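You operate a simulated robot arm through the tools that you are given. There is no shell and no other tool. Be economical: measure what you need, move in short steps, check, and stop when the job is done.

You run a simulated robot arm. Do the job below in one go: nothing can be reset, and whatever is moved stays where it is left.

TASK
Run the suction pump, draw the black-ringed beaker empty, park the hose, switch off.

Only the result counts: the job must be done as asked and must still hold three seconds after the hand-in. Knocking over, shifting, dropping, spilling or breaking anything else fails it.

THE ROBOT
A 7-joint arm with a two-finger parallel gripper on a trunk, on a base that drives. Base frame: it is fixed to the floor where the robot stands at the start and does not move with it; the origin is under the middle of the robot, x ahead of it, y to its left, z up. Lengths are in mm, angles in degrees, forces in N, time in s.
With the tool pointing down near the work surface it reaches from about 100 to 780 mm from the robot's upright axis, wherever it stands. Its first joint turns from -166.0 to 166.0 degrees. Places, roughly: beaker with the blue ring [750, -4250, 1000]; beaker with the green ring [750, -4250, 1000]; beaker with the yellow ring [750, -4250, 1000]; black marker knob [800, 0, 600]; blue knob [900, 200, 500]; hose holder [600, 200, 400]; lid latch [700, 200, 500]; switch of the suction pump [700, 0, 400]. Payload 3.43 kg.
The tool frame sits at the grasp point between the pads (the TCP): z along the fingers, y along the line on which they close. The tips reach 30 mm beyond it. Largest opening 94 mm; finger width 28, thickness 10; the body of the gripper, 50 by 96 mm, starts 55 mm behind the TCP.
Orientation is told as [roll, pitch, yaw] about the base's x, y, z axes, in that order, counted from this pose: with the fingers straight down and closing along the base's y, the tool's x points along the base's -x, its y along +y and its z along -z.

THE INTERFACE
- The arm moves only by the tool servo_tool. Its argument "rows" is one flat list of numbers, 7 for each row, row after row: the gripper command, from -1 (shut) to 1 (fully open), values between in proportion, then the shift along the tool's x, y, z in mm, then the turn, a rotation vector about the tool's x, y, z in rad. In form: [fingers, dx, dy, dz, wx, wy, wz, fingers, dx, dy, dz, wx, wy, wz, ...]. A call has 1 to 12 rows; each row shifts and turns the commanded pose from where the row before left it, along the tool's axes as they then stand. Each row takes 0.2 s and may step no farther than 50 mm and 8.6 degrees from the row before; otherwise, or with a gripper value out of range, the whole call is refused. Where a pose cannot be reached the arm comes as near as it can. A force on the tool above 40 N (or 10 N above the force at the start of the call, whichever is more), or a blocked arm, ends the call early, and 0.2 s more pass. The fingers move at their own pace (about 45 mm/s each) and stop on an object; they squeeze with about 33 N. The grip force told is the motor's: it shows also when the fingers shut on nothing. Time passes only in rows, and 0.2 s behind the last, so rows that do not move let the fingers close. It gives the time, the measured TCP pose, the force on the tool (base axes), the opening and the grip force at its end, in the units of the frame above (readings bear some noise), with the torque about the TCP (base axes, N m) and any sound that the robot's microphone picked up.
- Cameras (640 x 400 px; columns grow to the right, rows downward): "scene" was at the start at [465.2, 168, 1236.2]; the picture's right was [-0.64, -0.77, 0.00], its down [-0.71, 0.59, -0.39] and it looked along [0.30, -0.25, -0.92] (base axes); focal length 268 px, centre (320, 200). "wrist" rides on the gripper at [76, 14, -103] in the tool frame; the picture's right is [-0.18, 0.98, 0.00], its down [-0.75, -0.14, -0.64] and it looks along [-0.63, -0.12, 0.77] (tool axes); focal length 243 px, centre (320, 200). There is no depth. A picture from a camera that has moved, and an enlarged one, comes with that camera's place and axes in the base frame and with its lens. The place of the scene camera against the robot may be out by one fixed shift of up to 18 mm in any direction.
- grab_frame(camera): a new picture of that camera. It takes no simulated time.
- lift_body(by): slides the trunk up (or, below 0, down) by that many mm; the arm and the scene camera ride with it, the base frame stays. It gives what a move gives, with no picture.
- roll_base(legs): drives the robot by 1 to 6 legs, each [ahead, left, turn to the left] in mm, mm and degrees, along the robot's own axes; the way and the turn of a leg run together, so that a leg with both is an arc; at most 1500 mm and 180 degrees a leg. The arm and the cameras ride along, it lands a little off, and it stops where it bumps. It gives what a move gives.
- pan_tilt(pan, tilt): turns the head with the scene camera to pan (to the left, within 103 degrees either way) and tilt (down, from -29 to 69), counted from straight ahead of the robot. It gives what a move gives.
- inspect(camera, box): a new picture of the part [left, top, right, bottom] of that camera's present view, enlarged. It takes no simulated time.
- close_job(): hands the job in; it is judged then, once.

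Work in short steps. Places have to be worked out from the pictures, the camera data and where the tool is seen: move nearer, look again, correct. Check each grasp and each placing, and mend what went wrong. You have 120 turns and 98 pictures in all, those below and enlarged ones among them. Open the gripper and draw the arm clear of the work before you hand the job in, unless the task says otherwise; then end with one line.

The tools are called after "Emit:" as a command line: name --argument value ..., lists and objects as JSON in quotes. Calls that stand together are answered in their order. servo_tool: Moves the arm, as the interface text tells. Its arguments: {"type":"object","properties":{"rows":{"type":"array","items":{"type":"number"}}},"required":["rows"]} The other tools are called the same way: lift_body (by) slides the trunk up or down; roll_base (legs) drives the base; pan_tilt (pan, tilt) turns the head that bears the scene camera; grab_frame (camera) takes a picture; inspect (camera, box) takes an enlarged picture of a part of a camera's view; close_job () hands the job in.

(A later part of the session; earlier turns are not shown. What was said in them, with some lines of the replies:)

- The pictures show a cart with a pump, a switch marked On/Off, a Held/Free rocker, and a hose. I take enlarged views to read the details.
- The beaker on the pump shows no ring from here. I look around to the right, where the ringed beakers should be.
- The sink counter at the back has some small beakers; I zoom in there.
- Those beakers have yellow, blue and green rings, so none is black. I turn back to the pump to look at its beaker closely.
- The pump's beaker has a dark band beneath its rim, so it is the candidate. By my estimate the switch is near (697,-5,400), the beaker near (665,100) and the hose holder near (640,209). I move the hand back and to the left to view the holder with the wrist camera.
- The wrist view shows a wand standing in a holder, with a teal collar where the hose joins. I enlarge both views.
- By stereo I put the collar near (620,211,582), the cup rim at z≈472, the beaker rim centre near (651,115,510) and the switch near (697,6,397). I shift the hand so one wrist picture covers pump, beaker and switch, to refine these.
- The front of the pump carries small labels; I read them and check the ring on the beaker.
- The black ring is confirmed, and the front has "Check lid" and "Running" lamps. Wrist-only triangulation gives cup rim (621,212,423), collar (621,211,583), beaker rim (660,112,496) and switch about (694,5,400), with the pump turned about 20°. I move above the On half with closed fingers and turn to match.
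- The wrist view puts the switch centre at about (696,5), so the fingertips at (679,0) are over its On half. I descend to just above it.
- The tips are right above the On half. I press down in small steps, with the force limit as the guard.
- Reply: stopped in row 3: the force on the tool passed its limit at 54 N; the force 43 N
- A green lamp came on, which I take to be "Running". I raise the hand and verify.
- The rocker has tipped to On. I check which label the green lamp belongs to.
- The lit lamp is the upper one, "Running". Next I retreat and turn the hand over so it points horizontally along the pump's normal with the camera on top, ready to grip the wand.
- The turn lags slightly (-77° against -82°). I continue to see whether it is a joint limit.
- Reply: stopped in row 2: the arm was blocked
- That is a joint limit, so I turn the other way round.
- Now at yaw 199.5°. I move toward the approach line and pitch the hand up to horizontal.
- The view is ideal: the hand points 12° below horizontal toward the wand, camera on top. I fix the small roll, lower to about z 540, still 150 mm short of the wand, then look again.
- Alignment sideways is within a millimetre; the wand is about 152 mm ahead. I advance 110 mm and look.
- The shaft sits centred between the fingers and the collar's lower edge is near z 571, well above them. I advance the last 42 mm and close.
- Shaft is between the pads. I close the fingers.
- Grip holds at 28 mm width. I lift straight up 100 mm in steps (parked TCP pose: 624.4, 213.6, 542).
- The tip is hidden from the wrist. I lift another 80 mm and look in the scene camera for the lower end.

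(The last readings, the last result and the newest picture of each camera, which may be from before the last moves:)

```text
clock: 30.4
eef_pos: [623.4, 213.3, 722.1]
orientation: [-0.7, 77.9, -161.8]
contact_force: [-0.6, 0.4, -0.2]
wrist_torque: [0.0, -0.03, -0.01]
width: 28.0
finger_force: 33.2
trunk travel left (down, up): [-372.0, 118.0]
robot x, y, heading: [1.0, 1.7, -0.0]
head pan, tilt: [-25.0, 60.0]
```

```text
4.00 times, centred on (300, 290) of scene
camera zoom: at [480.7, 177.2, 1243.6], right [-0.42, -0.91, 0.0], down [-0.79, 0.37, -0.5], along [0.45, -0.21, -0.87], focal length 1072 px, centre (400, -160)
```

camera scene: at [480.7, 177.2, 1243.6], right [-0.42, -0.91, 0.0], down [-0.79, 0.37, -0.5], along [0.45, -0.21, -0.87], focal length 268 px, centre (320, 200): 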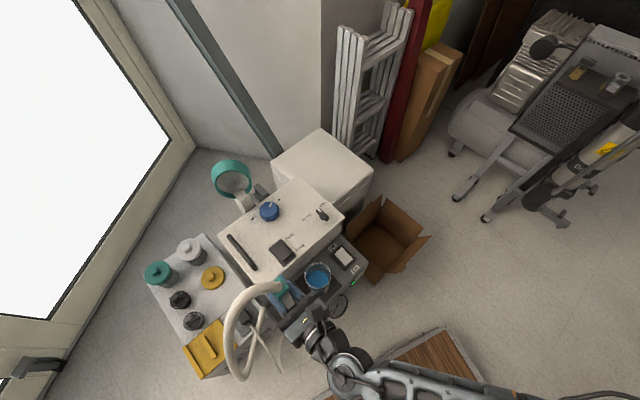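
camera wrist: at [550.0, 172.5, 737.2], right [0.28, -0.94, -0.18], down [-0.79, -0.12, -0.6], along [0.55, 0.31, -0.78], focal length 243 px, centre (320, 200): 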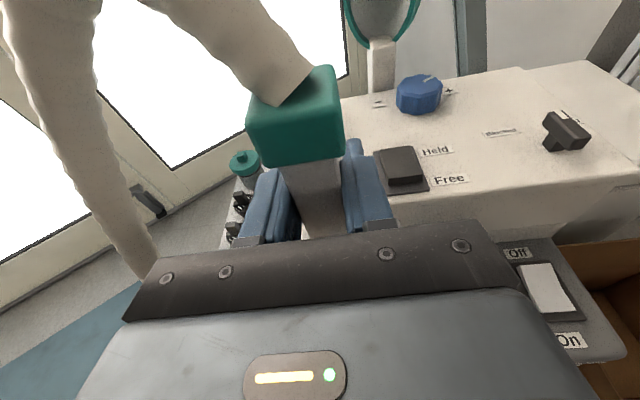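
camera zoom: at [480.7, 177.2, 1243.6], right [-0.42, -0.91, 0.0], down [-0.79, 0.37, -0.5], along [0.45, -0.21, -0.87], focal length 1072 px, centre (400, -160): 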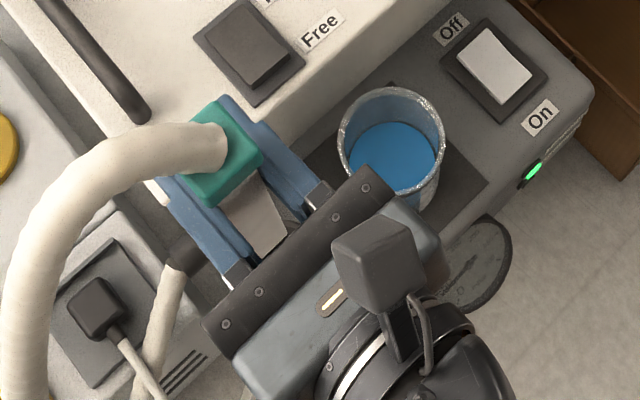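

Forces are near zero, but the tip remains hidden. I lift 40 mm more for surety, then move half way sideways and look for the tip.

Emit:
servo_tool --rows '[-1, 19.6, 0, -4.2, 0, 0, 0, -1, 19.6, 0, -4.2, 0, 0, 0, -1, 0, 18, 0, 0, 0, 0, -1, 0, 18, 0, 0, 0, 0, -1, 0, 18, 0, 0, 0, 0]'

Emit:
inspect --camera "scene" --box '[220, 230, 380, 330]'

Emit:
grab_frame --camera "wrist"

```text
clock: 31.6
eef_pos: [642.5, 160.9, 762.0]
orientation: [-0.3, 78.1, -161.4]
contact_force: [0.0, 0.7, -2.0]
wrist_torque: [-0.03, 0.0, 0.0]
width: 27.6
finger_force: 33.4
trunk travel left (down, up): [-372.0, 118.0]
robot x, y, heading: [0.4, -1.5, 0.2]
head pan, tilt: [-25.0, 60.0]
```

```text
4.00 times, centred on (300, 280) of scene
camera zoom: at [480.6, 177.3, 1243.6], right [-0.42, -0.91, 0.0], down [-0.79, 0.37, -0.5], along [0.45, -0.21, -0.87], focal length 1072 px, centre (400, -120)
```

zoom: 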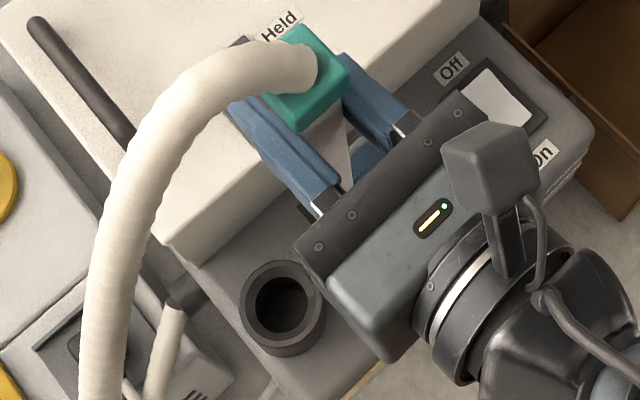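

```text
57 pictures are left
camera wrist: at [567.6, 120.1, 857.4], right [0.28, -0.94, -0.18], down [-0.79, -0.12, -0.6], along [0.55, 0.31, -0.78], focal length 243 px, centre (320, 200)
```

wrist: 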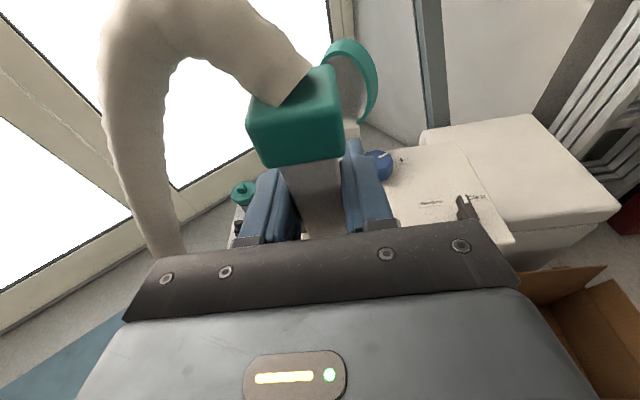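

I zoom in to the gap below the left finger.

Emit:
inspect --camera "scene" --box '[270, 235, 334, 299]'

```text
6.25 times, centred on (302, 267) of scene
camera zoom: at [480.6, 177.3, 1243.6], right [-0.42, -0.91, 0.0], down [-0.79, 0.37, -0.5], along [0.45, -0.21, -0.87], focal length 1676 px, centre (432, -219)
```

zoom: 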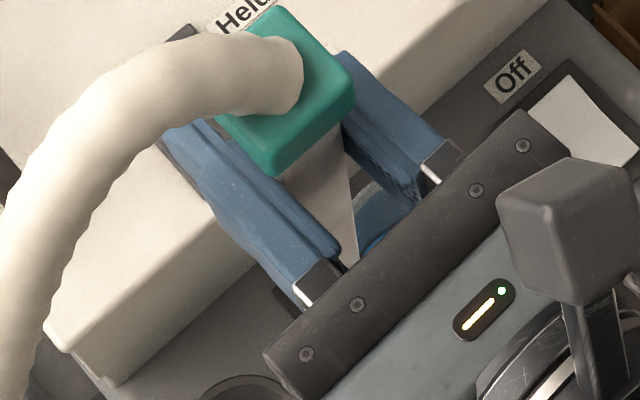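

The tip is still hidden. I roll the hand 25° about its pointing axis so that the lower end swings left into view.

Emit:
servo_tool --rows '[-1, 0, 0, 0, 0, 0, 0.149, -1, 0, 0, 0, 0, 0, 0.149, -1, 0, 0, 0, 0, 0, 0.149]'

Emit:
inspect --camera "scene" --box '[240, 225, 360, 300]'

```text
clock: 32.4
eef_pos: [642.8, 161.8, 761.7]
orientation: [-64.1, 61.7, 132.1]
contact_force: [-0.4, -0.4, 0.0]
wrist_torque: [-0.04, -0.01, 0.0]
width: 27.9
finger_force: 32.9
trunk travel left (down, up): [-372.0, 118.0]
robot x, y, heading: [0.3, 1.2, 0.0]
head pan, tilt: [-25.0, 60.0]
```

```text
5.33 times, centred on (300, 262) of scene
camera zoom: at [480.6, 177.1, 1243.6], right [-0.42, -0.91, 0.0], down [-0.78, 0.37, -0.5], along [0.45, -0.21, -0.87], focal length 1430 px, centre (427, -133)
```

zoom: 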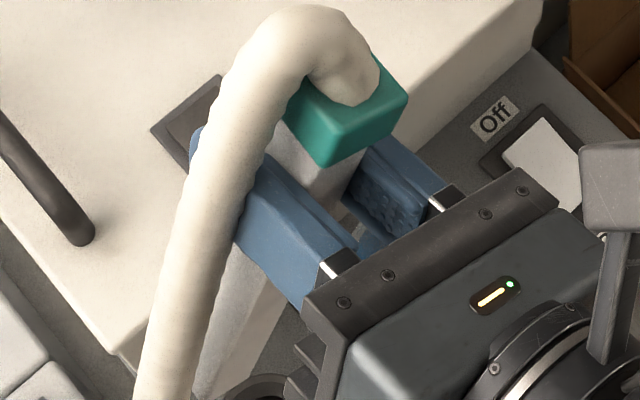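

The shaft reaches well below the finger; I view a larger area to find its end.

Emit:
inspect --camera "scene" --box '[240, 250, 340, 330]'

Emit:
grab_frame --camera "wrist"

```text
5.00 times, centred on (290, 290) of scene
camera zoom: at [480.6, 177.1, 1243.6], right [-0.42, -0.91, 0.0], down [-0.78, 0.37, -0.5], along [0.45, -0.21, -0.87], focal length 1340 px, centre (470, -250)
```

zoom: 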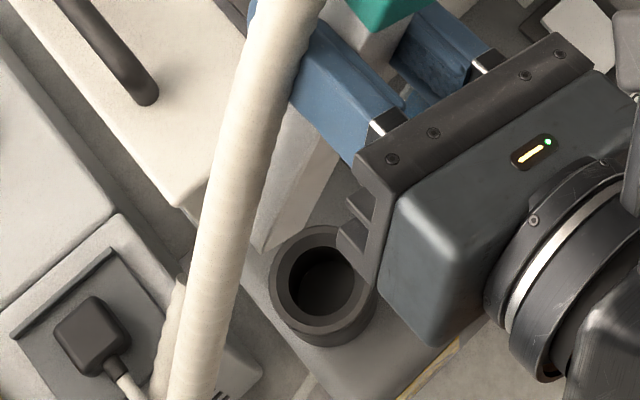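

```text
53 pictures are left
camera wrist: at [575.4, 89.6, 843.7], right [0.14, -0.8, -0.58], down [-0.86, 0.19, -0.47], along [0.48, 0.57, -0.66], focal length 243 px, centre (320, 200)
```

wrist: 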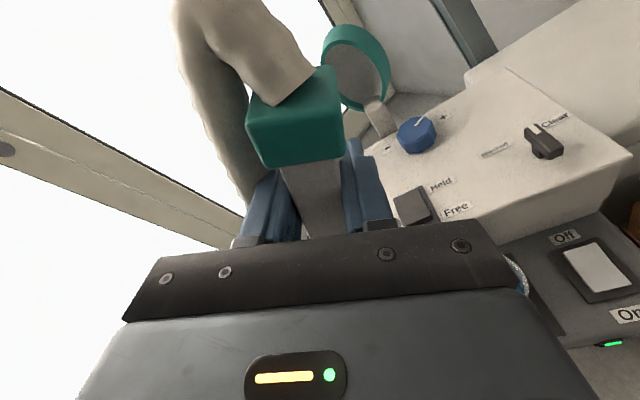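

The tip is visible: it lies about 165 mm below the grip, so upright it is near z 597, well above the beaker rim (496). I roll back upright and move over the beaker.

Emit:
servo_tool --rows '[-1, 0, 0, 0, 0, 0, -0.149, -1, 0, 0, 0, 0, 0, -0.149, -1, 0, 0, 0, 0, 0, -0.149, -1, 0, 18, 0, 0, 0, 0, -1, 0, 18, 0, 0, 0, 0, -1, 0, 17, 0, 0, 0, 0, -1, 0, 0, 0, 0, 0, 0]'

Emit:
inspect --camera "scene" --box '[240, 220, 400, 320]'

Emit:
grab_frame --camera "wrist"

```text
clock: 34.0
eef_pos: [659.8, 111.1, 761.0]
orientation: [-0.5, 78.0, -161.6]
contact_force: [0.0, 0.0, -1.5]
wrist_torque: [0.03, 0.01, 0.01]
width: 28.0
finger_force: 32.9
trunk travel left (down, up): [-372.0, 118.0]
robot x, y, heading: [-0.9, 2.2, 0.2]
head pan, tilt: [-25.0, 60.0]
```

```text
4.00 times, centred on (320, 270) of scene
camera zoom: at [480.6, 177.2, 1243.6], right [-0.42, -0.91, 0.0], down [-0.78, 0.37, -0.5], along [0.45, -0.21, -0.87], focal length 1072 px, centre (320, -80)
```

zoom: 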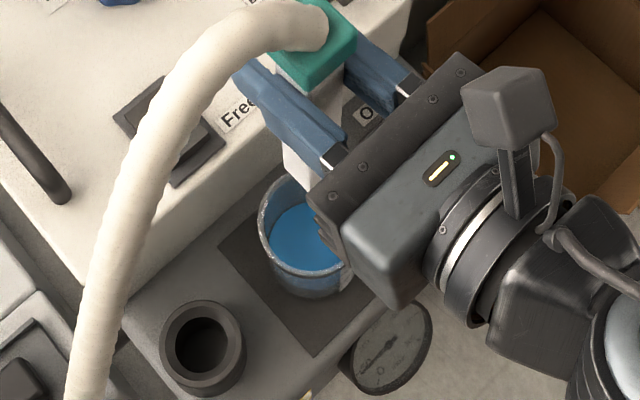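

```text
51 pictures are left
camera wrist: at [584.9, 70.7, 857.0], right [0.28, -0.94, -0.18], down [-0.79, -0.12, -0.6], along [0.55, 0.31, -0.78], focal length 243 px, centre (320, 200)
```

wrist: 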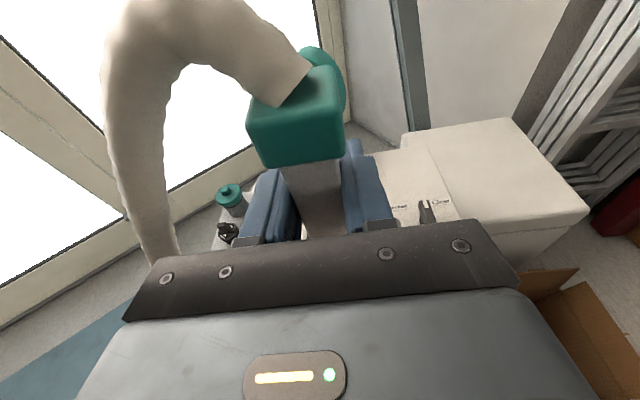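

Several views give a mean beaker centre of about (657,110), and the wand is at (660,111). I shift back 2 mm and lower 90 mm, then look.

Emit:
servo_tool --rows '[-1, -0.4, 0, -2, 0, 0, 0, -1, -17.6, 0, 3.8, 0, 0, 0, -1, -17.6, 0, 3.8, 0, 0, 0, -1, -17.6, 0, 3.8, 0, 0, 0, -1, -17.6, 0, 3.8, 0, 0, 0, -1, -17.6, 0, 3.8, 0, 0, 0]'

Emit:
inspect --camera "scene" --box '[250, 230, 378, 310]'

Emit:
grab_frame --camera "wrist"

```text
clock: 35.4
eef_pos: [657.9, 111.1, 671.3]
orientation: [-0.5, 78.1, -161.6]
contact_force: [0.0, 0.2, -1.0]
wrist_torque: [0.0, 0.01, 0.0]
width: 27.8
finger_force: 34.0
trunk travel left (down, up): [-372.0, 118.0]
robot x, y, heading: [-0.8, 0.7, 0.0]
head pan, tilt: [-25.0, 60.0]
```

```text
5.00 times, centred on (314, 270) of scene
camera zoom: at [480.5, 177.2, 1243.7], right [-0.42, -0.91, 0.0], down [-0.78, 0.37, -0.5], along [0.45, -0.21, -0.87], focal length 1340 px, centre (350, -150)
```

zoom: 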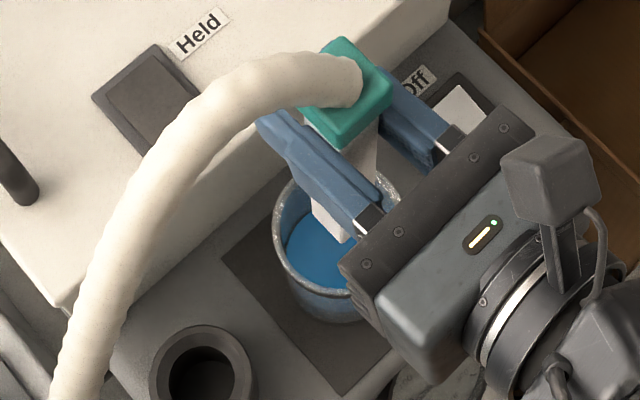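

```text
49 pictures are left
camera wrist: at [582.6, 70.4, 766.9], right [0.28, -0.94, -0.18], down [-0.79, -0.12, -0.6], along [0.55, 0.31, -0.78], focal length 243 px, centre (320, 200)
```

wrist: 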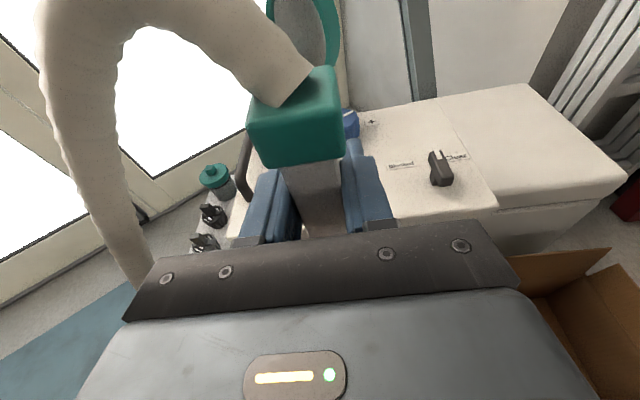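

The tip appears centred within the rim. I lower another 60 mm slowly.

Emit:
servo_tool --rows '[-1, -9.8, 0, 2.1, 0, 0, 0, -1, -9.8, 0, 2.1, 0, 0, 0, -1, -9.8, 0, 2.1, 0, 0, 0, -1, -9.8, 0, 2.1, 0, 0, 0, -1, -9.8, 0, 2.1, 0, 0, 0, -1, -9.8, 0, 2.1, 0, 0, 0]'

Emit:
inspect --camera "scene" --box '[250, 230, 378, 310]'

```text
clock: 36.8
eef_pos: [656.7, 111.0, 612.0]
orientation: [-0.3, 78.0, -161.4]
contact_force: [-0.7, 0.3, -1.0]
wrist_torque: [0.01, -0.01, 0.0]
width: 27.9
finger_force: 33.4
trunk travel left (down, up): [-372.0, 118.0]
robot x, y, heading: [-1.6, 2.6, 0.2]
head pan, tilt: [-25.0, 60.0]
```

```text
5.00 times, centred on (314, 270) of scene
camera zoom: at [480.6, 177.1, 1243.7], right [-0.42, -0.91, 0.0], down [-0.78, 0.37, -0.5], along [0.45, -0.21, -0.87], focal length 1340 px, centre (350, -150)
```

zoom: 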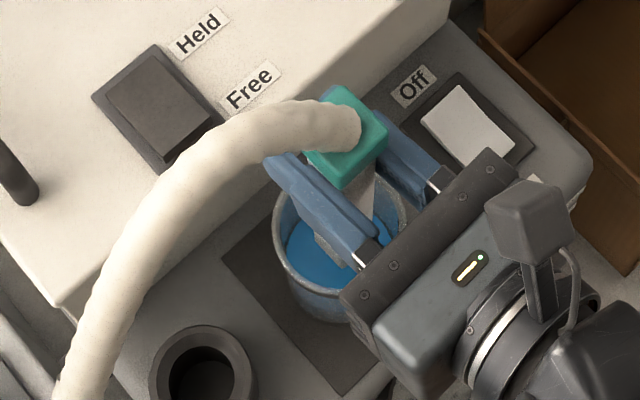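

The wand is in the beaker without contact. I go down 25 mm more.

Emit:
servo_tool --rows '[-1, -4.9, 0, 1.05, 0, 0, 0, -1, -4.9, 0, 1.05, 0, 0, 0, -1, -4.9, 0, 1.05, 0, 0, 0, -1, -4.9, 0, 1.05, 0, 0, 0, -1, -4.9, 0, 1.05, 0, 0, 0]'

Emit:
inspect --camera "scene" --box '[250, 230, 378, 310]'

```text
clock: 38.0
eef_pos: [658.3, 111.6, 586.9]
orientation: [-0.6, 78.0, -161.7]
contact_force: [0.1, -0.4, -0.8]
wrist_torque: [0.01, -0.01, 0.0]
width: 27.8
finger_force: 33.5
trunk travel left (down, up): [-372.0, 118.0]
robot x, y, heading: [1.2, -0.4, 0.0]
head pan, tilt: [-25.0, 60.0]
```

```text
5.00 times, centred on (314, 270) of scene
camera zoom: at [480.6, 177.1, 1243.6], right [-0.42, -0.91, 0.0], down [-0.78, 0.37, -0.5], along [0.45, -0.21, -0.87], focal length 1340 px, centre (350, -150)
```

zoom: 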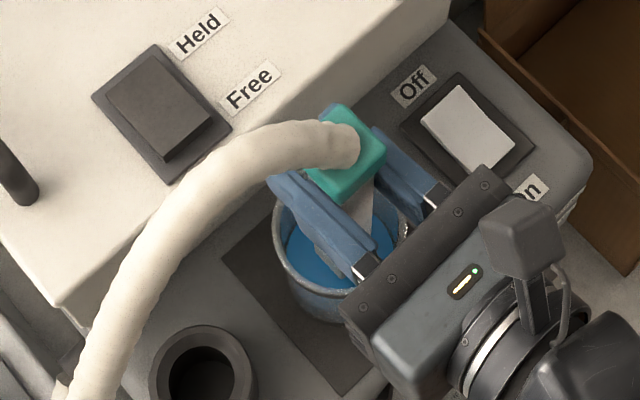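

No contact yet. I lower in 3 mm steps and wait to see whether the level falls.

Emit:
servo_tool --rows '[-1, -2.93, 0, 0.63, 0, 0, 0, -1, 0, 0, 0, 0, 0, 0, -1, -2.93, 0, 0.63, 0, 0, 0, -1, 0, 0, 0, 0, 0, 0, -1, -2.93, 0, 0.63, 0, 0, 0, -1, 0, 0, 0, 0, 0, 0, -1, 0, 0, 0, 0, 0, 0, -1, 0, 0, 0, 0, 0, 0, -1, 0, 0, 0, 0, 0, 0, -1, 0, 0, 0, 0, 0, 0]'

Emit:
inspect --camera "scene" --box '[250, 230, 378, 310]'

```text
clock: 40.1
eef_pos: [657.1, 110.7, 577.8]
orientation: [-0.6, 78.0, -161.5]
contact_force: [-0.1, -1.1, -0.9]
wrist_torque: [0.01, 0.05, 0.03]
width: 27.9
finger_force: 33.2
trunk travel left (down, up): [-372.0, 118.0]
robot x, y, heading: [-3.5, -1.4, 0.2]
head pan, tilt: [-25.0, 60.0]
```

```text
5.00 times, centred on (314, 270) of scene
camera zoom: at [480.6, 177.2, 1243.6], right [-0.42, -0.91, 0.0], down [-0.78, 0.37, -0.5], along [0.45, -0.21, -0.87], focal length 1340 px, centre (350, -150)
```

zoom: 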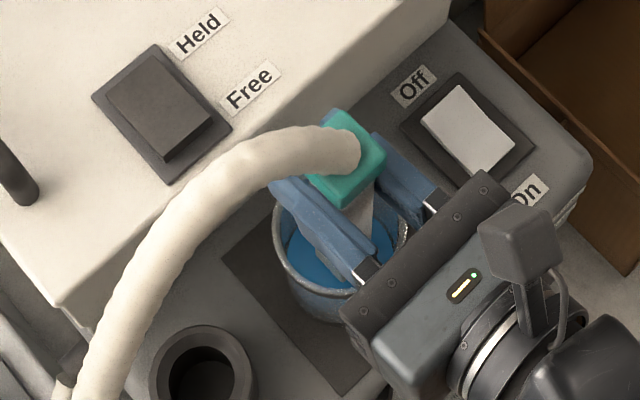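

I zoom on the beaker and wait a further 2 s to compare the level.

Emit:
inspect --camera "scene" --box '[300, 265, 340, 297]'

Emit:
servo_tool --rows '[-1, 0, 0, 0, 0, 0, 0, -1, 0, 0, 0, 0, 0, 0, -1, 0, 0, 0, 0, 0, 0, -1, 0, 0, 0, 0, 0, 0, -1, 0, 0, 0, 0, 0, 0, -1, 0, 0, 0, 0, 0, 0, -1, 0, 0, 0, 0, 0, 0, -1, 0, 0, 0, 0, 0, 0, -1, 0, 0, 0, 0, 0, 0, -1, 0, 0, 0, 0, 0, 0]'

Emit:
inspect --camera "scene" --box '[300, 265, 340, 297]'

```text
12.50 times, centred on (320, 281) of scene
camera zoom: at [480.6, 177.2, 1243.6], right [-0.42, -0.91, 0.0], down [-0.78, 0.37, -0.5], along [0.45, -0.21, -0.87], focal length 3351 px, centre (320, -812)
```

zoom: 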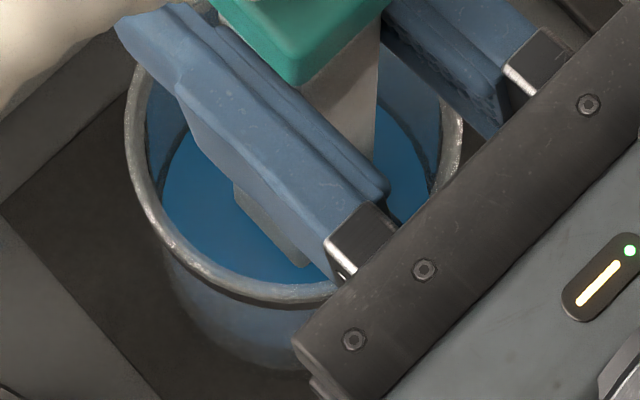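

```text
clock: 42.4
eef_pos: [657.0, 110.4, 578.5]
orientation: [-0.6, 77.9, -161.7]
contact_force: [-0.6, -0.2, -1.2]
wrist_torque: [-0.02, 0.02, -0.01]
width: 28.0
finger_force: 32.9
trunk travel left (down, up): [-372.0, 118.0]
robot x, y, heading: [-2.4, 0.5, 0.1]
head pan, tilt: [-25.0, 60.0]
```

```text
12.50 times, centred on (320, 281) of scene
camera zoom: at [480.6, 177.2, 1243.6], right [-0.42, -0.91, 0.0], down [-0.78, 0.37, -0.5], along [0.45, -0.21, -0.87], focal length 3351 px, centre (320, -812)
```

zoom: 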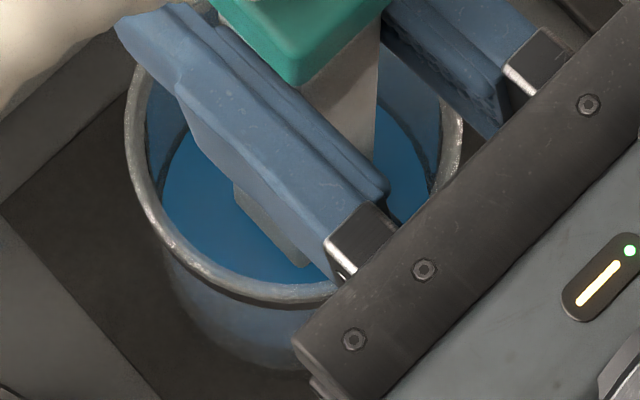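

The level has not changed, and the tip may still be above or barely at the surface. I continue down in 3 mm steps, watching force.

Emit:
servo_tool --rows '[-1, -2.93, 0, 0.63, 0, 0, 0, -1, 0, 0, 0, 0, 0, 0, -1, -2.93, 0, 0.63, 0, 0, 0, -1, 0, 0, 0, 0, 0, 0, -1, -2.93, 0, 0.63, 0, 0, 0, -1, 0, 0, 0, 0, 0, 0, -1, 0, 0, 0, 0, 0, 0, -1, 0, 0, 0, 0, 0, 0]'

Emit:
inspect --camera "scene" --box '[300, 265, 340, 297]'

```text
clock: 44.1
eef_pos: [657.1, 111.4, 569.6]
orientation: [-0.6, 77.9, -161.6]
contact_force: [0.1, -0.4, -0.8]
wrist_torque: [0.01, -0.02, -0.01]
width: 27.7
finger_force: 32.9
trunk travel left (down, up): [-372.0, 118.0]
robot x, y, heading: [1.4, 1.6, -0.1]
head pan, tilt: [-25.0, 60.0]
```

```text
12.50 times, centred on (320, 281) of scene
camera zoom: at [480.6, 177.2, 1243.6], right [-0.42, -0.91, 0.0], down [-0.78, 0.37, -0.5], along [0.45, -0.21, -0.87], focal length 3351 px, centre (320, -812)
```

zoom: 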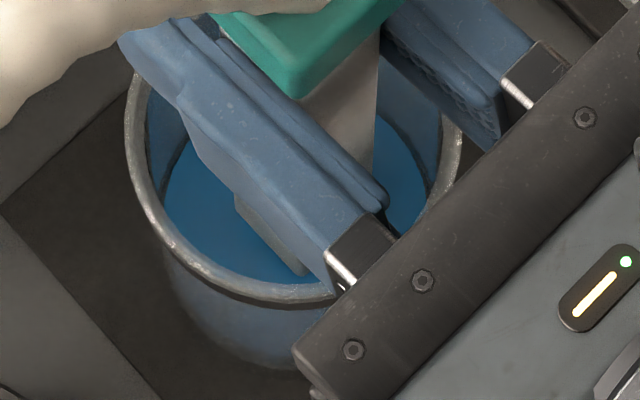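

The surface is near z 437, and the tip may still sit just above it. No contact so far, so I go on down 15 mm.

Emit:
servo_tool --rows '[-1, -2.93, 0, 0.63, 0, 0, 0, -1, -2.93, 0, 0.63, 0, 0, 0, -1, -2.93, 0, 0.63, 0, 0, 0, -1, -2.93, 0, 0.63, 0, 0, 0, -1, -2.93, 0, 0.63, 0, 0, 0, -1, 0, 0, 0, 0, 0, 0, -1, 0, 0, 0, 0, 0, 0, -1, 0, 0, 0, 0, 0, 0]'

Emit:
inspect --camera "scene" --box '[300, 265, 340, 297]'

```text
clock: 46.0
eef_pos: [656.3, 111.7, 554.8]
orientation: [-0.6, 78.0, -161.6]
contact_force: [0.2, 1.3, -1.6]
wrist_torque: [0.02, 0.0, -0.02]
width: 27.8
finger_force: 32.6
trunk travel left (down, up): [-372.0, 118.0]
robot x, y, heading: [-0.6, -2.8, -0.3]
head pan, tilt: [-25.0, 60.0]
```

```text
12.50 times, centred on (320, 281) of scene
camera zoom: at [480.6, 177.2, 1243.6], right [-0.42, -0.91, 0.0], down [-0.78, 0.37, -0.5], along [0.45, -0.21, -0.87], focal length 3351 px, centre (320, -812)
```

zoom: 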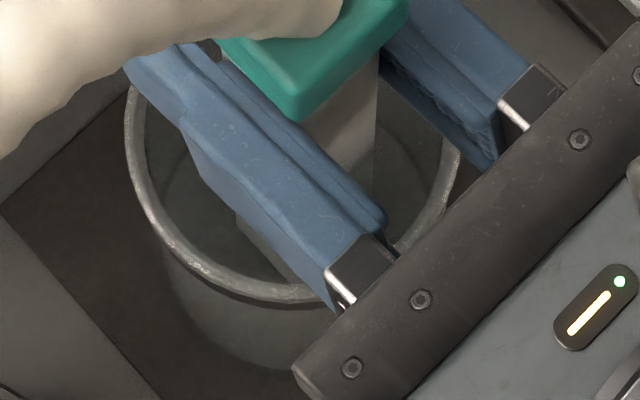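

The beaker is empty. I raise the wand straight out by 200 mm.

Emit:
servo_tool --rows '[-1, 0, 0, 0, 0, 0, 0, -1, 0, 0, 0, 0, 0, 0, -1, 19.56, 0, -4.2, 0, 0, 0, -1, 19.56, 0, -4.2, 0, 0, 0, -1, 19.56, 0, -4.2, 0, 0, 0, -1, 19.56, 0, -4.2, 0, 0, 0, -1, 19.56, 0, -4.2, 0, 0, 0, -1, 19.56, 0, -4.2, 0, 0, 0, -1, 19.56, 0, -4.2, 0, 0, 0, -1, 19.56, 0, -4.2, 0, 0, 0, -1, 19.56, 0, -4.2, 0, 0, 0, -1, 19.56, 0, -4.2, 0, 0, 0]'

Emit:
inspect --camera "scene" --box '[240, 220, 400, 320]'

```text
clock: 48.5
eef_pos: [656.0, 111.4, 753.4]
orientation: [-0.6, 78.0, -161.7]
contact_force: [0.7, -0.3, -1.2]
wrist_torque: [-0.03, -0.01, 0.0]
width: 27.8
finger_force: 32.9
trunk travel left (down, up): [-372.0, 118.0]
robot x, y, heading: [-0.0, 0.9, 0.3]
head pan, tilt: [-25.0, 60.0]
```

```text
4.00 times, centred on (320, 270) of scene
camera zoom: at [480.6, 177.2, 1243.6], right [-0.42, -0.91, 0.0], down [-0.79, 0.37, -0.5], along [0.45, -0.21, -0.87], focal length 1072 px, centre (320, -80)
```

zoom: 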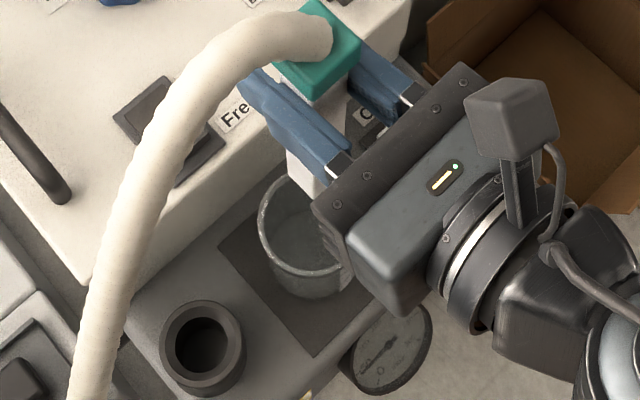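

The beaker is visibly empty. I move back above the holder (Δ lateral −106 mm, forward 3 mm).

Emit:
servo_tool --rows '[-1, 0.1, -17.7, 0.5, 0, 0, 0, -1, 0.1, -17.7, 0.5, 0, 0, 0, -1, 0.1, -17.7, 0.5, 0, 0, 0, -1, 0.1, -17.7, 0.5, 0, 0, 0, -1, 0.1, -17.7, 0.5, 0, 0, 0, -1, 0.1, -17.7, 0.5, 0, 0, 0, -1, 0, 0, 0, 0, 0, 0, -1, -19.6, 0, 4.2, 0, 0, 0, -1, -19.6, 0, 4.2, 0, 0, 0, -1, -19.6, 0, 4.2, 0, 0, 0]'

Emit:
inspect --camera "scene" --box '[220, 240, 380, 340]'

```text
clock: 50.8
eef_pos: [624.6, 212.8, 694.6]
orientation: [-0.8, 78.1, -161.8]
contact_force: [0.3, 0.2, -1.1]
wrist_torque: [0.01, -0.01, 0.03]
width: 27.8
finger_force: 33.0
trunk travel left (down, up): [-372.0, 118.0]
robot x, y, heading: [-0.3, 2.2, -0.2]
head pan, tilt: [-25.0, 60.0]
```

```text
4.00 times, centred on (300, 290) of scene
camera zoom: at [480.5, 177.2, 1243.7], right [-0.42, -0.91, 0.0], down [-0.78, 0.37, -0.5], along [0.45, -0.21, -0.87], focal length 1072 px, centre (400, -160)
```

zoom: 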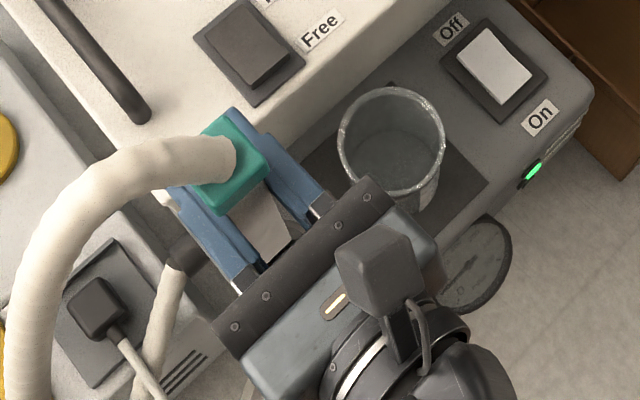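

I'm within 1 mm of the park line. I lower in 15 mm steps down to about z 560.

Emit:
servo_tool --rows '[-1, -14.7, -0.5, 3.1, 0, 0, 0, -1, -14.7, 0, 3.1, 0, 0, 0, -1, -14.7, 0, 3.1, 0, 0, 0, -1, -14.7, 0, 3.1, 0, 0, 0, -1, -14.7, 0, 3.1, 0, 0, 0, -1, -14.7, 0, 3.1, 0, 0, 0, -1, -14.7, 0, 3.1, 0, 0, 0, -1, -14.7, 0, 3.1, 0, 0, 0, -1, -14.7, 0, 3.1, 0, 0, 0]'

Emit:
inspect --camera "scene" --box '[220, 240, 380, 340]'

```text
clock: 52.8
eef_pos: [626.9, 213.6, 560.2]
orientation: [-0.7, 78.0, -161.8]
contact_force: [0.3, 0.1, -0.9]
wrist_torque: [0.03, -0.02, 0.0]
width: 27.8
finger_force: 32.8
trunk travel left (down, up): [-372.0, 118.0]
robot x, y, heading: [5.9, 1.2, 0.2]
head pan, tilt: [-25.0, 60.0]
```

```text
4.00 times, centred on (300, 290) of scene
camera zoom: at [480.5, 177.1, 1243.7], right [-0.42, -0.91, 0.0], down [-0.78, 0.37, -0.5], along [0.45, -0.21, -0.87], focal length 1072 px, centre (400, -160)
```

zoom: 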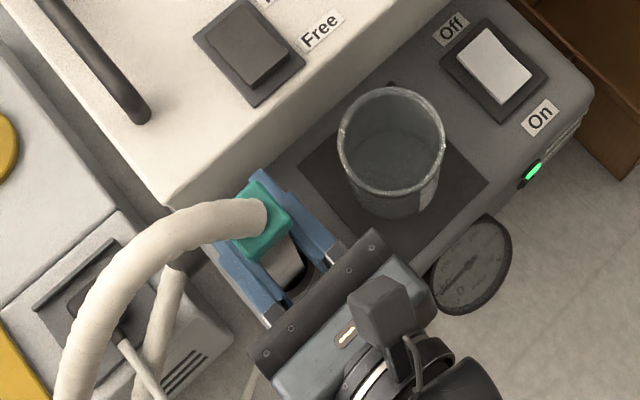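

It slides into the cup freely. I lower the last 18 mm to the original height.

Emit:
servo_tool --rows '[-1, -4.9, 0, 1.05, 0, 0, 0, -1, -4.9, 0, 1.05, 0, 0, 0, -1, -4.9, 0, 1.05, 0, 0, 0, -1, -2, 0, 0.43, 0, 0, 0, -1, -1, 0, 0.2, 0, 0, 0]'

Emit:
inspect --camera "scene" --box '[220, 240, 380, 340]'

```text
clock: 54.0
eef_pos: [625.5, 213.4, 542.8]
orientation: [-0.9, 78.3, -162.0]
contact_force: [-4.1, -2.1, 17.8]
wrist_torque: [-0.39, 0.69, -0.01]
width: 27.7
finger_force: 33.2
trunk travel left (down, up): [-372.0, 118.0]
robot x, y, heading: [2.2, 0.9, -0.1]
head pan, tilt: [-25.0, 60.0]
```

```text
4.00 times, centred on (300, 290) of scene
camera zoom: at [480.2, 177.0, 1244.2], right [-0.42, -0.91, 0.0], down [-0.78, 0.37, -0.5], along [0.45, -0.21, -0.87], focal length 1072 px, centre (400, -160)
```

zoom: 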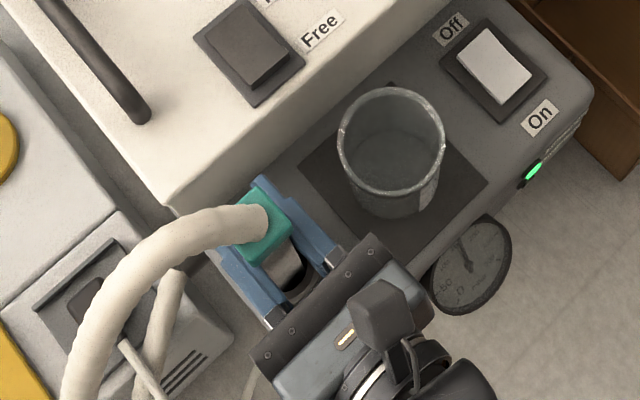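

The wand has bottomed in the cup (18 N upward). I ease up 1 mm and open the fingers.

Emit:
servo_tool --rows '[-1, 1.2, 0, -0.25, 0, 0, 0, 0, 0, 0, 0, 0, 0, 0, 0, 0, 0, 0, 0, 0, 0, 0, 0, 0, 0, 0, 0, 0]'

Emit:
grab_frame --camera "wrist"

```text
clock: 55.0
eef_pos: [625.9, 213.4, 543.6]
orientation: [-0.5, 78.0, -161.6]
contact_force: [0.1, -0.5, -0.3]
wrist_torque: [0.02, 0.0, 0.0]
width: 47.2
finger_force: 0.1
trunk travel left (down, up): [-372.0, 118.0]
robot x, y, heading: [-2.3, -1.6, 0.2]
head pan, tilt: [-25.0, 60.0]
```

```text
37 pictures are left
camera wrist: at [551.4, 172.5, 638.0], right [0.28, -0.94, -0.18], down [-0.79, -0.12, -0.6], along [0.55, 0.31, -0.78], focal length 243 px, centre (320, 200)
```

wrist: 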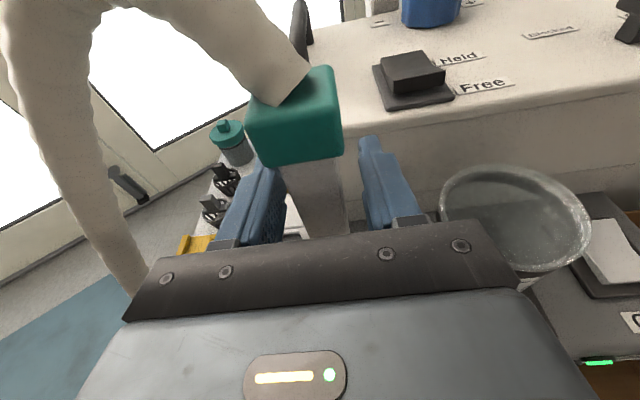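

The wand stands free. I back away 150 mm horizontally, then rise.

Emit:
servo_tool --rows '[0, -4.1, 0, -19.6, 0, 0, 0, 0, -7.7, 0, -36.7, 0, 0, 0, 0, -7.7, 0, -36.7, 0, 0, 0, 0, -10.3, 0, -48, 0, 0, 0, 0, 44, 0, -9.4, 0, 0, 0, 0, 44, 0, -9.4, 0, 0, 0, 0, 44, 0, -9.4, 0, 0, 0]'

Emit:
grab_frame --camera "wrist"

Emit:
inspect --camera "scene" --box '[220, 240, 380, 340]'

```text
clock: 56.5
eef_pos: [489.1, 166.6, 676.7]
orientation: [-0.5, 78.0, -161.6]
contact_force: [0.2, -0.7, 0.2]
wrist_torque: [-0.01, 0.03, -0.03]
width: 47.1
finger_force: 0.0
trunk travel left (down, up): [-372.0, 118.0]
robot x, y, heading: [-2.6, 0.8, 0.2]
head pan, tilt: [-25.0, 60.0]
```

```text
36 pictures are left
camera wrist: at [414.6, 125.8, 772.7], right [0.28, -0.94, -0.18], down [-0.79, -0.12, -0.6], along [0.55, 0.31, -0.78], focal length 243 px, centre (320, 200)
```

wrist: 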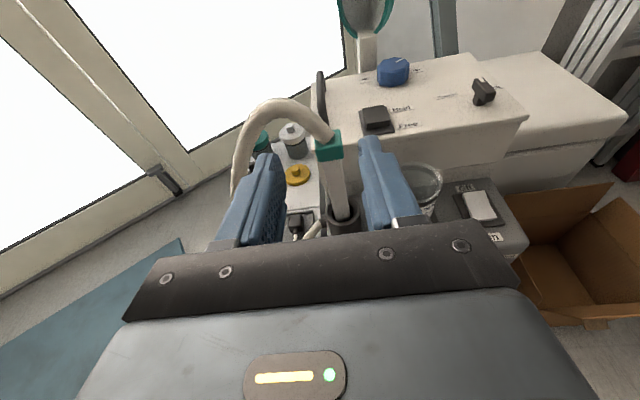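

```text
4.00 times, centred on (300, 290) of scene
camera zoom: at [480.7, 177.3, 1243.5], right [-0.42, -0.91, 0.0], down [-0.79, 0.37, -0.5], along [0.45, -0.21, -0.87], focal length 1072 px, centre (400, -160)
```

zoom: 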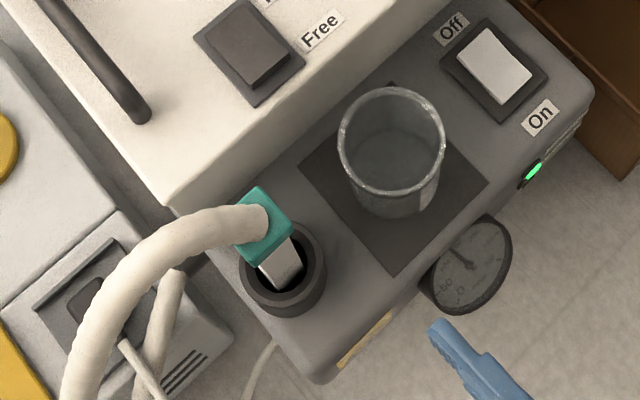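

The wand is parked as at the start and the beaker stands empty. To press Off I pitch the closed fingers to 65° below horizontal while moving sideways to the switch's line, away from the wand.

Emit:
servo_tool --rows '[-1, 0, 43.4, 0, 0, -0.131, 0, -1, 0, 43.4, 0, 0, -0.131, 0, -1, 0, 43.4, 0, 0, -0.131, 0, -1, 0, 43.4, 0, 0, -0.131, 0, -1, 0, 43.4, 0, 0, -0.131, 0, -1, 0, 0, 0, 0, -0.131, 0, -1, 0, 0, 0, 0, -0.131, 0]'

Emit:
grab_frame --camera "wrist"

```text
clock: 58.1
eef_pos: [559.4, -40.3, 676.6]
orientation: [-0.1, 25.4, -161.0]
contact_force: [-0.8, -0.1, 0.0]
wrist_torque: [-0.02, -0.05, 0.0]
width: 0.0
finger_force: 33.1
trunk travel left (down, up): [-372.0, 118.0]
robot x, y, heading: [1.3, 3.2, -0.0]
head pan, tilt: [-25.0, 60.0]
```

```text
34 pictures are left
camera wrist: at [588.4, -44.8, 802.1], right [0.16, -0.98, -0.08], down [-0.95, -0.18, 0.26], along [-0.27, 0.04, -0.96], focal length 243 px, centre (320, 200)
```

wrist: 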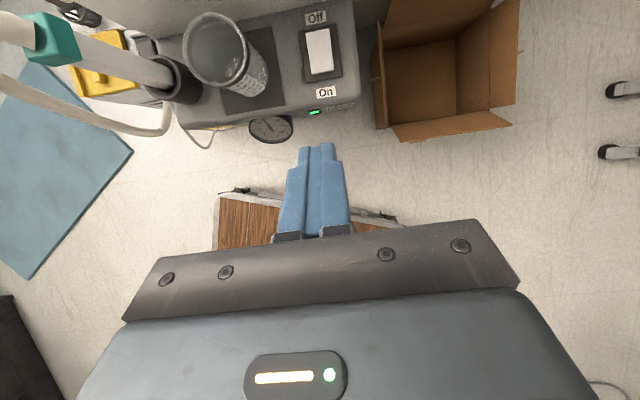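

The switch measures (698,8) from here, so the Off half is at about (709,10). I move over it horizontally and descend to z≈490.

Emit:
servo_tool --rows '[-1, 35.7, 0.3, 16.9, 0, 0, 0, -1, 35.7, 0.3, 16.9, 0, 0, 0, -1, 35.7, 0.3, 16.9, 0, 0, 0, -1, 35.7, 0.3, 16.9, 0, 0, 0, -1, -16, 0, 33.8, 0, 0, 0, -1, -16, 0, 33.8, 0, 0, 0, -1, -16, 0, 33.8, 0, 0, 0, -1, -16, 0, 33.8, 0, 0, 0, -1, -16, 0, 33.8, 0, 0, 0]'

Emit:
grab_frame --camera "wrist"

Emit:
inspect --camera "scene" --box '[280, 210, 408, 290]'

```text
clock: 60.1
eef_pos: [709.1, 8.9, 491.2]
orientation: [-0.1, 25.5, -161.2]
contact_force: [-0.3, -0.4, -0.6]
wrist_torque: [0.01, -0.01, -0.03]
width: 0.0
finger_force: 33.5
trunk travel left (down, up): [-372.0, 118.0]
robot x, y, heading: [-2.5, 4.5, 0.2]
head pan, tilt: [-25.0, 60.0]
```

```text
33 pictures are left
camera wrist: at [738.2, 4.5, 615.1], right [0.16, -0.98, -0.08], down [-0.95, -0.18, 0.26], along [-0.27, 0.04, -0.96], focal length 243 px, centre (320, 200)
```

wrist: 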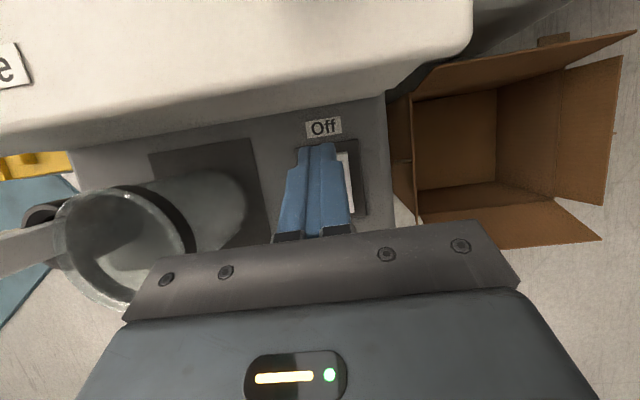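

```text
5.00 times, centred on (344, 250) of scene
camera zoom: at [480.6, 176.9, 1243.8], right [-0.42, -0.91, 0.0], down [-0.78, 0.37, -0.5], along [0.45, -0.21, -0.87], focal length 1340 px, centre (200, -50)
```

zoom: 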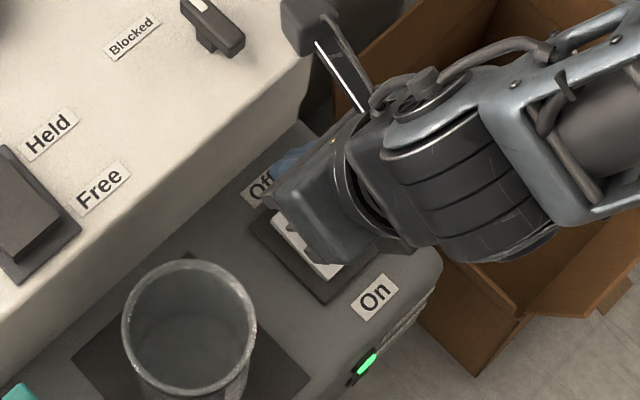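

The fingertips are about 5 mm left of the switch's middle. I shift right 5 mm and forward 3 mm, then lower to just above contact and press in small steps.

Emit:
servo_tool --rows '[-1, 2.7, 5, 1.3, 0, 0, 0, -1, -6.4, 0, 13.5, 0, 0, 0, -1, -5.1, 0, 10.8, 0, 0, 0, -1, -2.1, 0, 4.5, 0, 0, 0, -1, -2.1, 0, 4.5, 0, 0, 0, -1, -2.1, 0, 4.5, 0, 0, 0, -1, -2.1, 0, 4.5, 0, 0, 0]'

Emit:
grab_frame --camera "wrist"

Emit:
inspect --camera "scene" --box '[280, 210, 408, 290]'

```text
clock: 61.8
eef_pos: [717.0, 8.8, 447.4]
orientation: [-0.1, 25.9, -161.2]
contact_force: [-6.0, -0.8, 36.5]
wrist_torque: [-0.04, 0.22, -0.03]
width: 0.0
finger_force: 33.5
trunk travel left (down, up): [-372.0, 118.0]
robot x, y, heading: [-0.7, 3.1, -0.1]
head pan, tilt: [-25.0, 60.0]
stopped in row 7: the force on the tool passed its limit at 54 N (the readings are from after the stop); the commanded pose is now the measured one
```

```text
31 pictures are left
camera wrist: at [745.3, 2.4, 572.4], right [0.16, -0.98, -0.08], down [-0.95, -0.18, 0.25], along [-0.26, 0.04, -0.96], focal length 243 px, centre (320, 200)
```

wrist: 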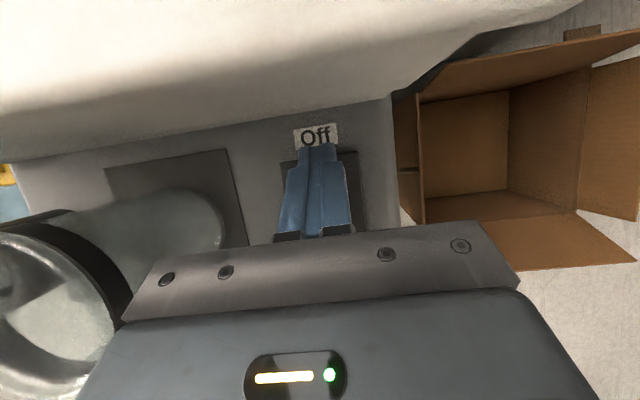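

```text
5.00 times, centred on (344, 250) of scene
camera zoom: at [479.5, 177.1, 1244.5], right [-0.42, -0.91, 0.0], down [-0.78, 0.37, -0.5], along [0.45, -0.21, -0.87], focal length 1340 px, centre (200, -50)
```

zoom: 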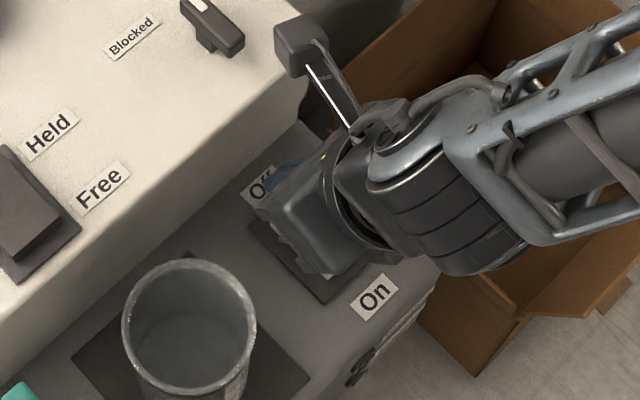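

The Running lamp has gone out. I retract upward, then back, opening the gripper.

Emit:
servo_tool --rows '[-1, 8.6, 0, -18, 0, 0, 0, -1, 19.3, 0, -40.7, 0, 0, 0, -1, 19.3, 0, -40.7, 0, 0, 0, -1, 19.3, 0, -40.7, 0, 0, 0, -1, 19.3, 0, -40.7, 0, 0, 0, 1, -33.6, 0, -15.9, 0, 0, 0, 1, -33.6, 0, -15.9, 0, 0, 0, 1, -33.6, 0, -15.9, 0, 0, 0, 1, -33.6, 0, -15.9, 0, 0, 0, 1, -33.6, 0, -15.9, 0, 0, 0, 1, -33.6, 0, -15.9, 0, 0, 0, 1, 0, 0, 0, 0, 0, 0]'

Emit:
grab_frame --camera "scene"

Emit:
inspect --camera "scene" --box '[230, 220, 390, 320]'

```text
clock: 64.4
eef_pos: [504.5, -63.9, 644.9]
orientation: [-0.2, 25.6, -161.2]
contact_force: [0.4, -0.3, -0.3]
wrist_torque: [0.0, -0.01, -0.01]
width: 94.1
finger_force: 0.1
trunk travel left (down, up): [-372.0, 118.0]
robot x, y, heading: [-4.8, -3.8, 0.2]
head pan, tilt: [-25.0, 60.0]
```

```text
29 pictures are left
camera scene: at [480.6, 177.1, 1243.6], right [-0.42, -0.91, 0.0], down [-0.78, 0.37, -0.5], along [0.45, -0.21, -0.87], focal length 268 px, centre (320, 200)
```

scene: 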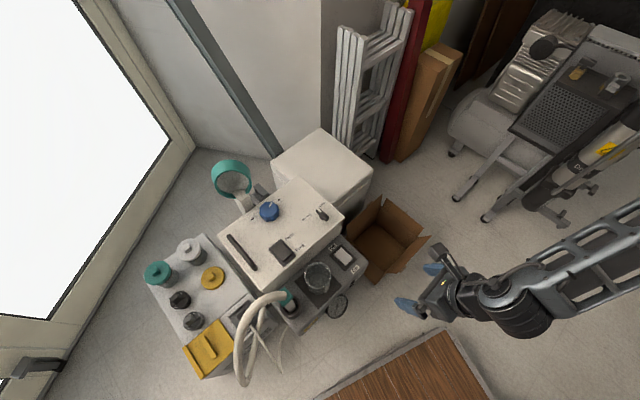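

```text
4.00 times, centred on (310, 270) of scene
camera zoom: at [480.6, 177.1, 1243.6], right [-0.42, -0.91, 0.0], down [-0.78, 0.37, -0.5], along [0.45, -0.21, -0.87], focal length 1072 px, centre (360, -80)
```

zoom: 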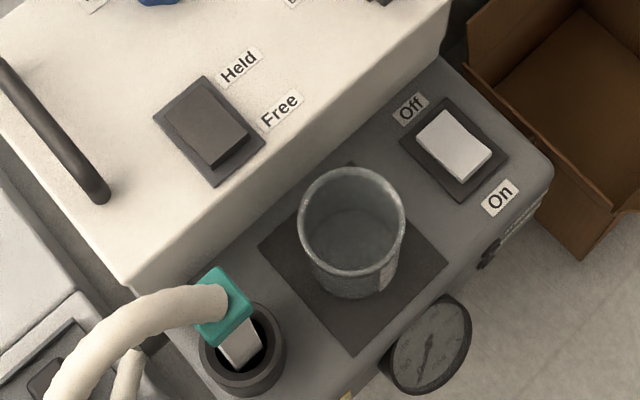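

The switch is at Off with the lamp dark, the beaker is empty in its place, the wand is in its holder, and the arm is clear with the gripper open. I hand the job in.

Emit:
close_job

```text
The job is handed in.
```

The job is done: I ran the suction pump, drew the black-ringed beaker empty, put the hose back in its holder and switched the pump off.
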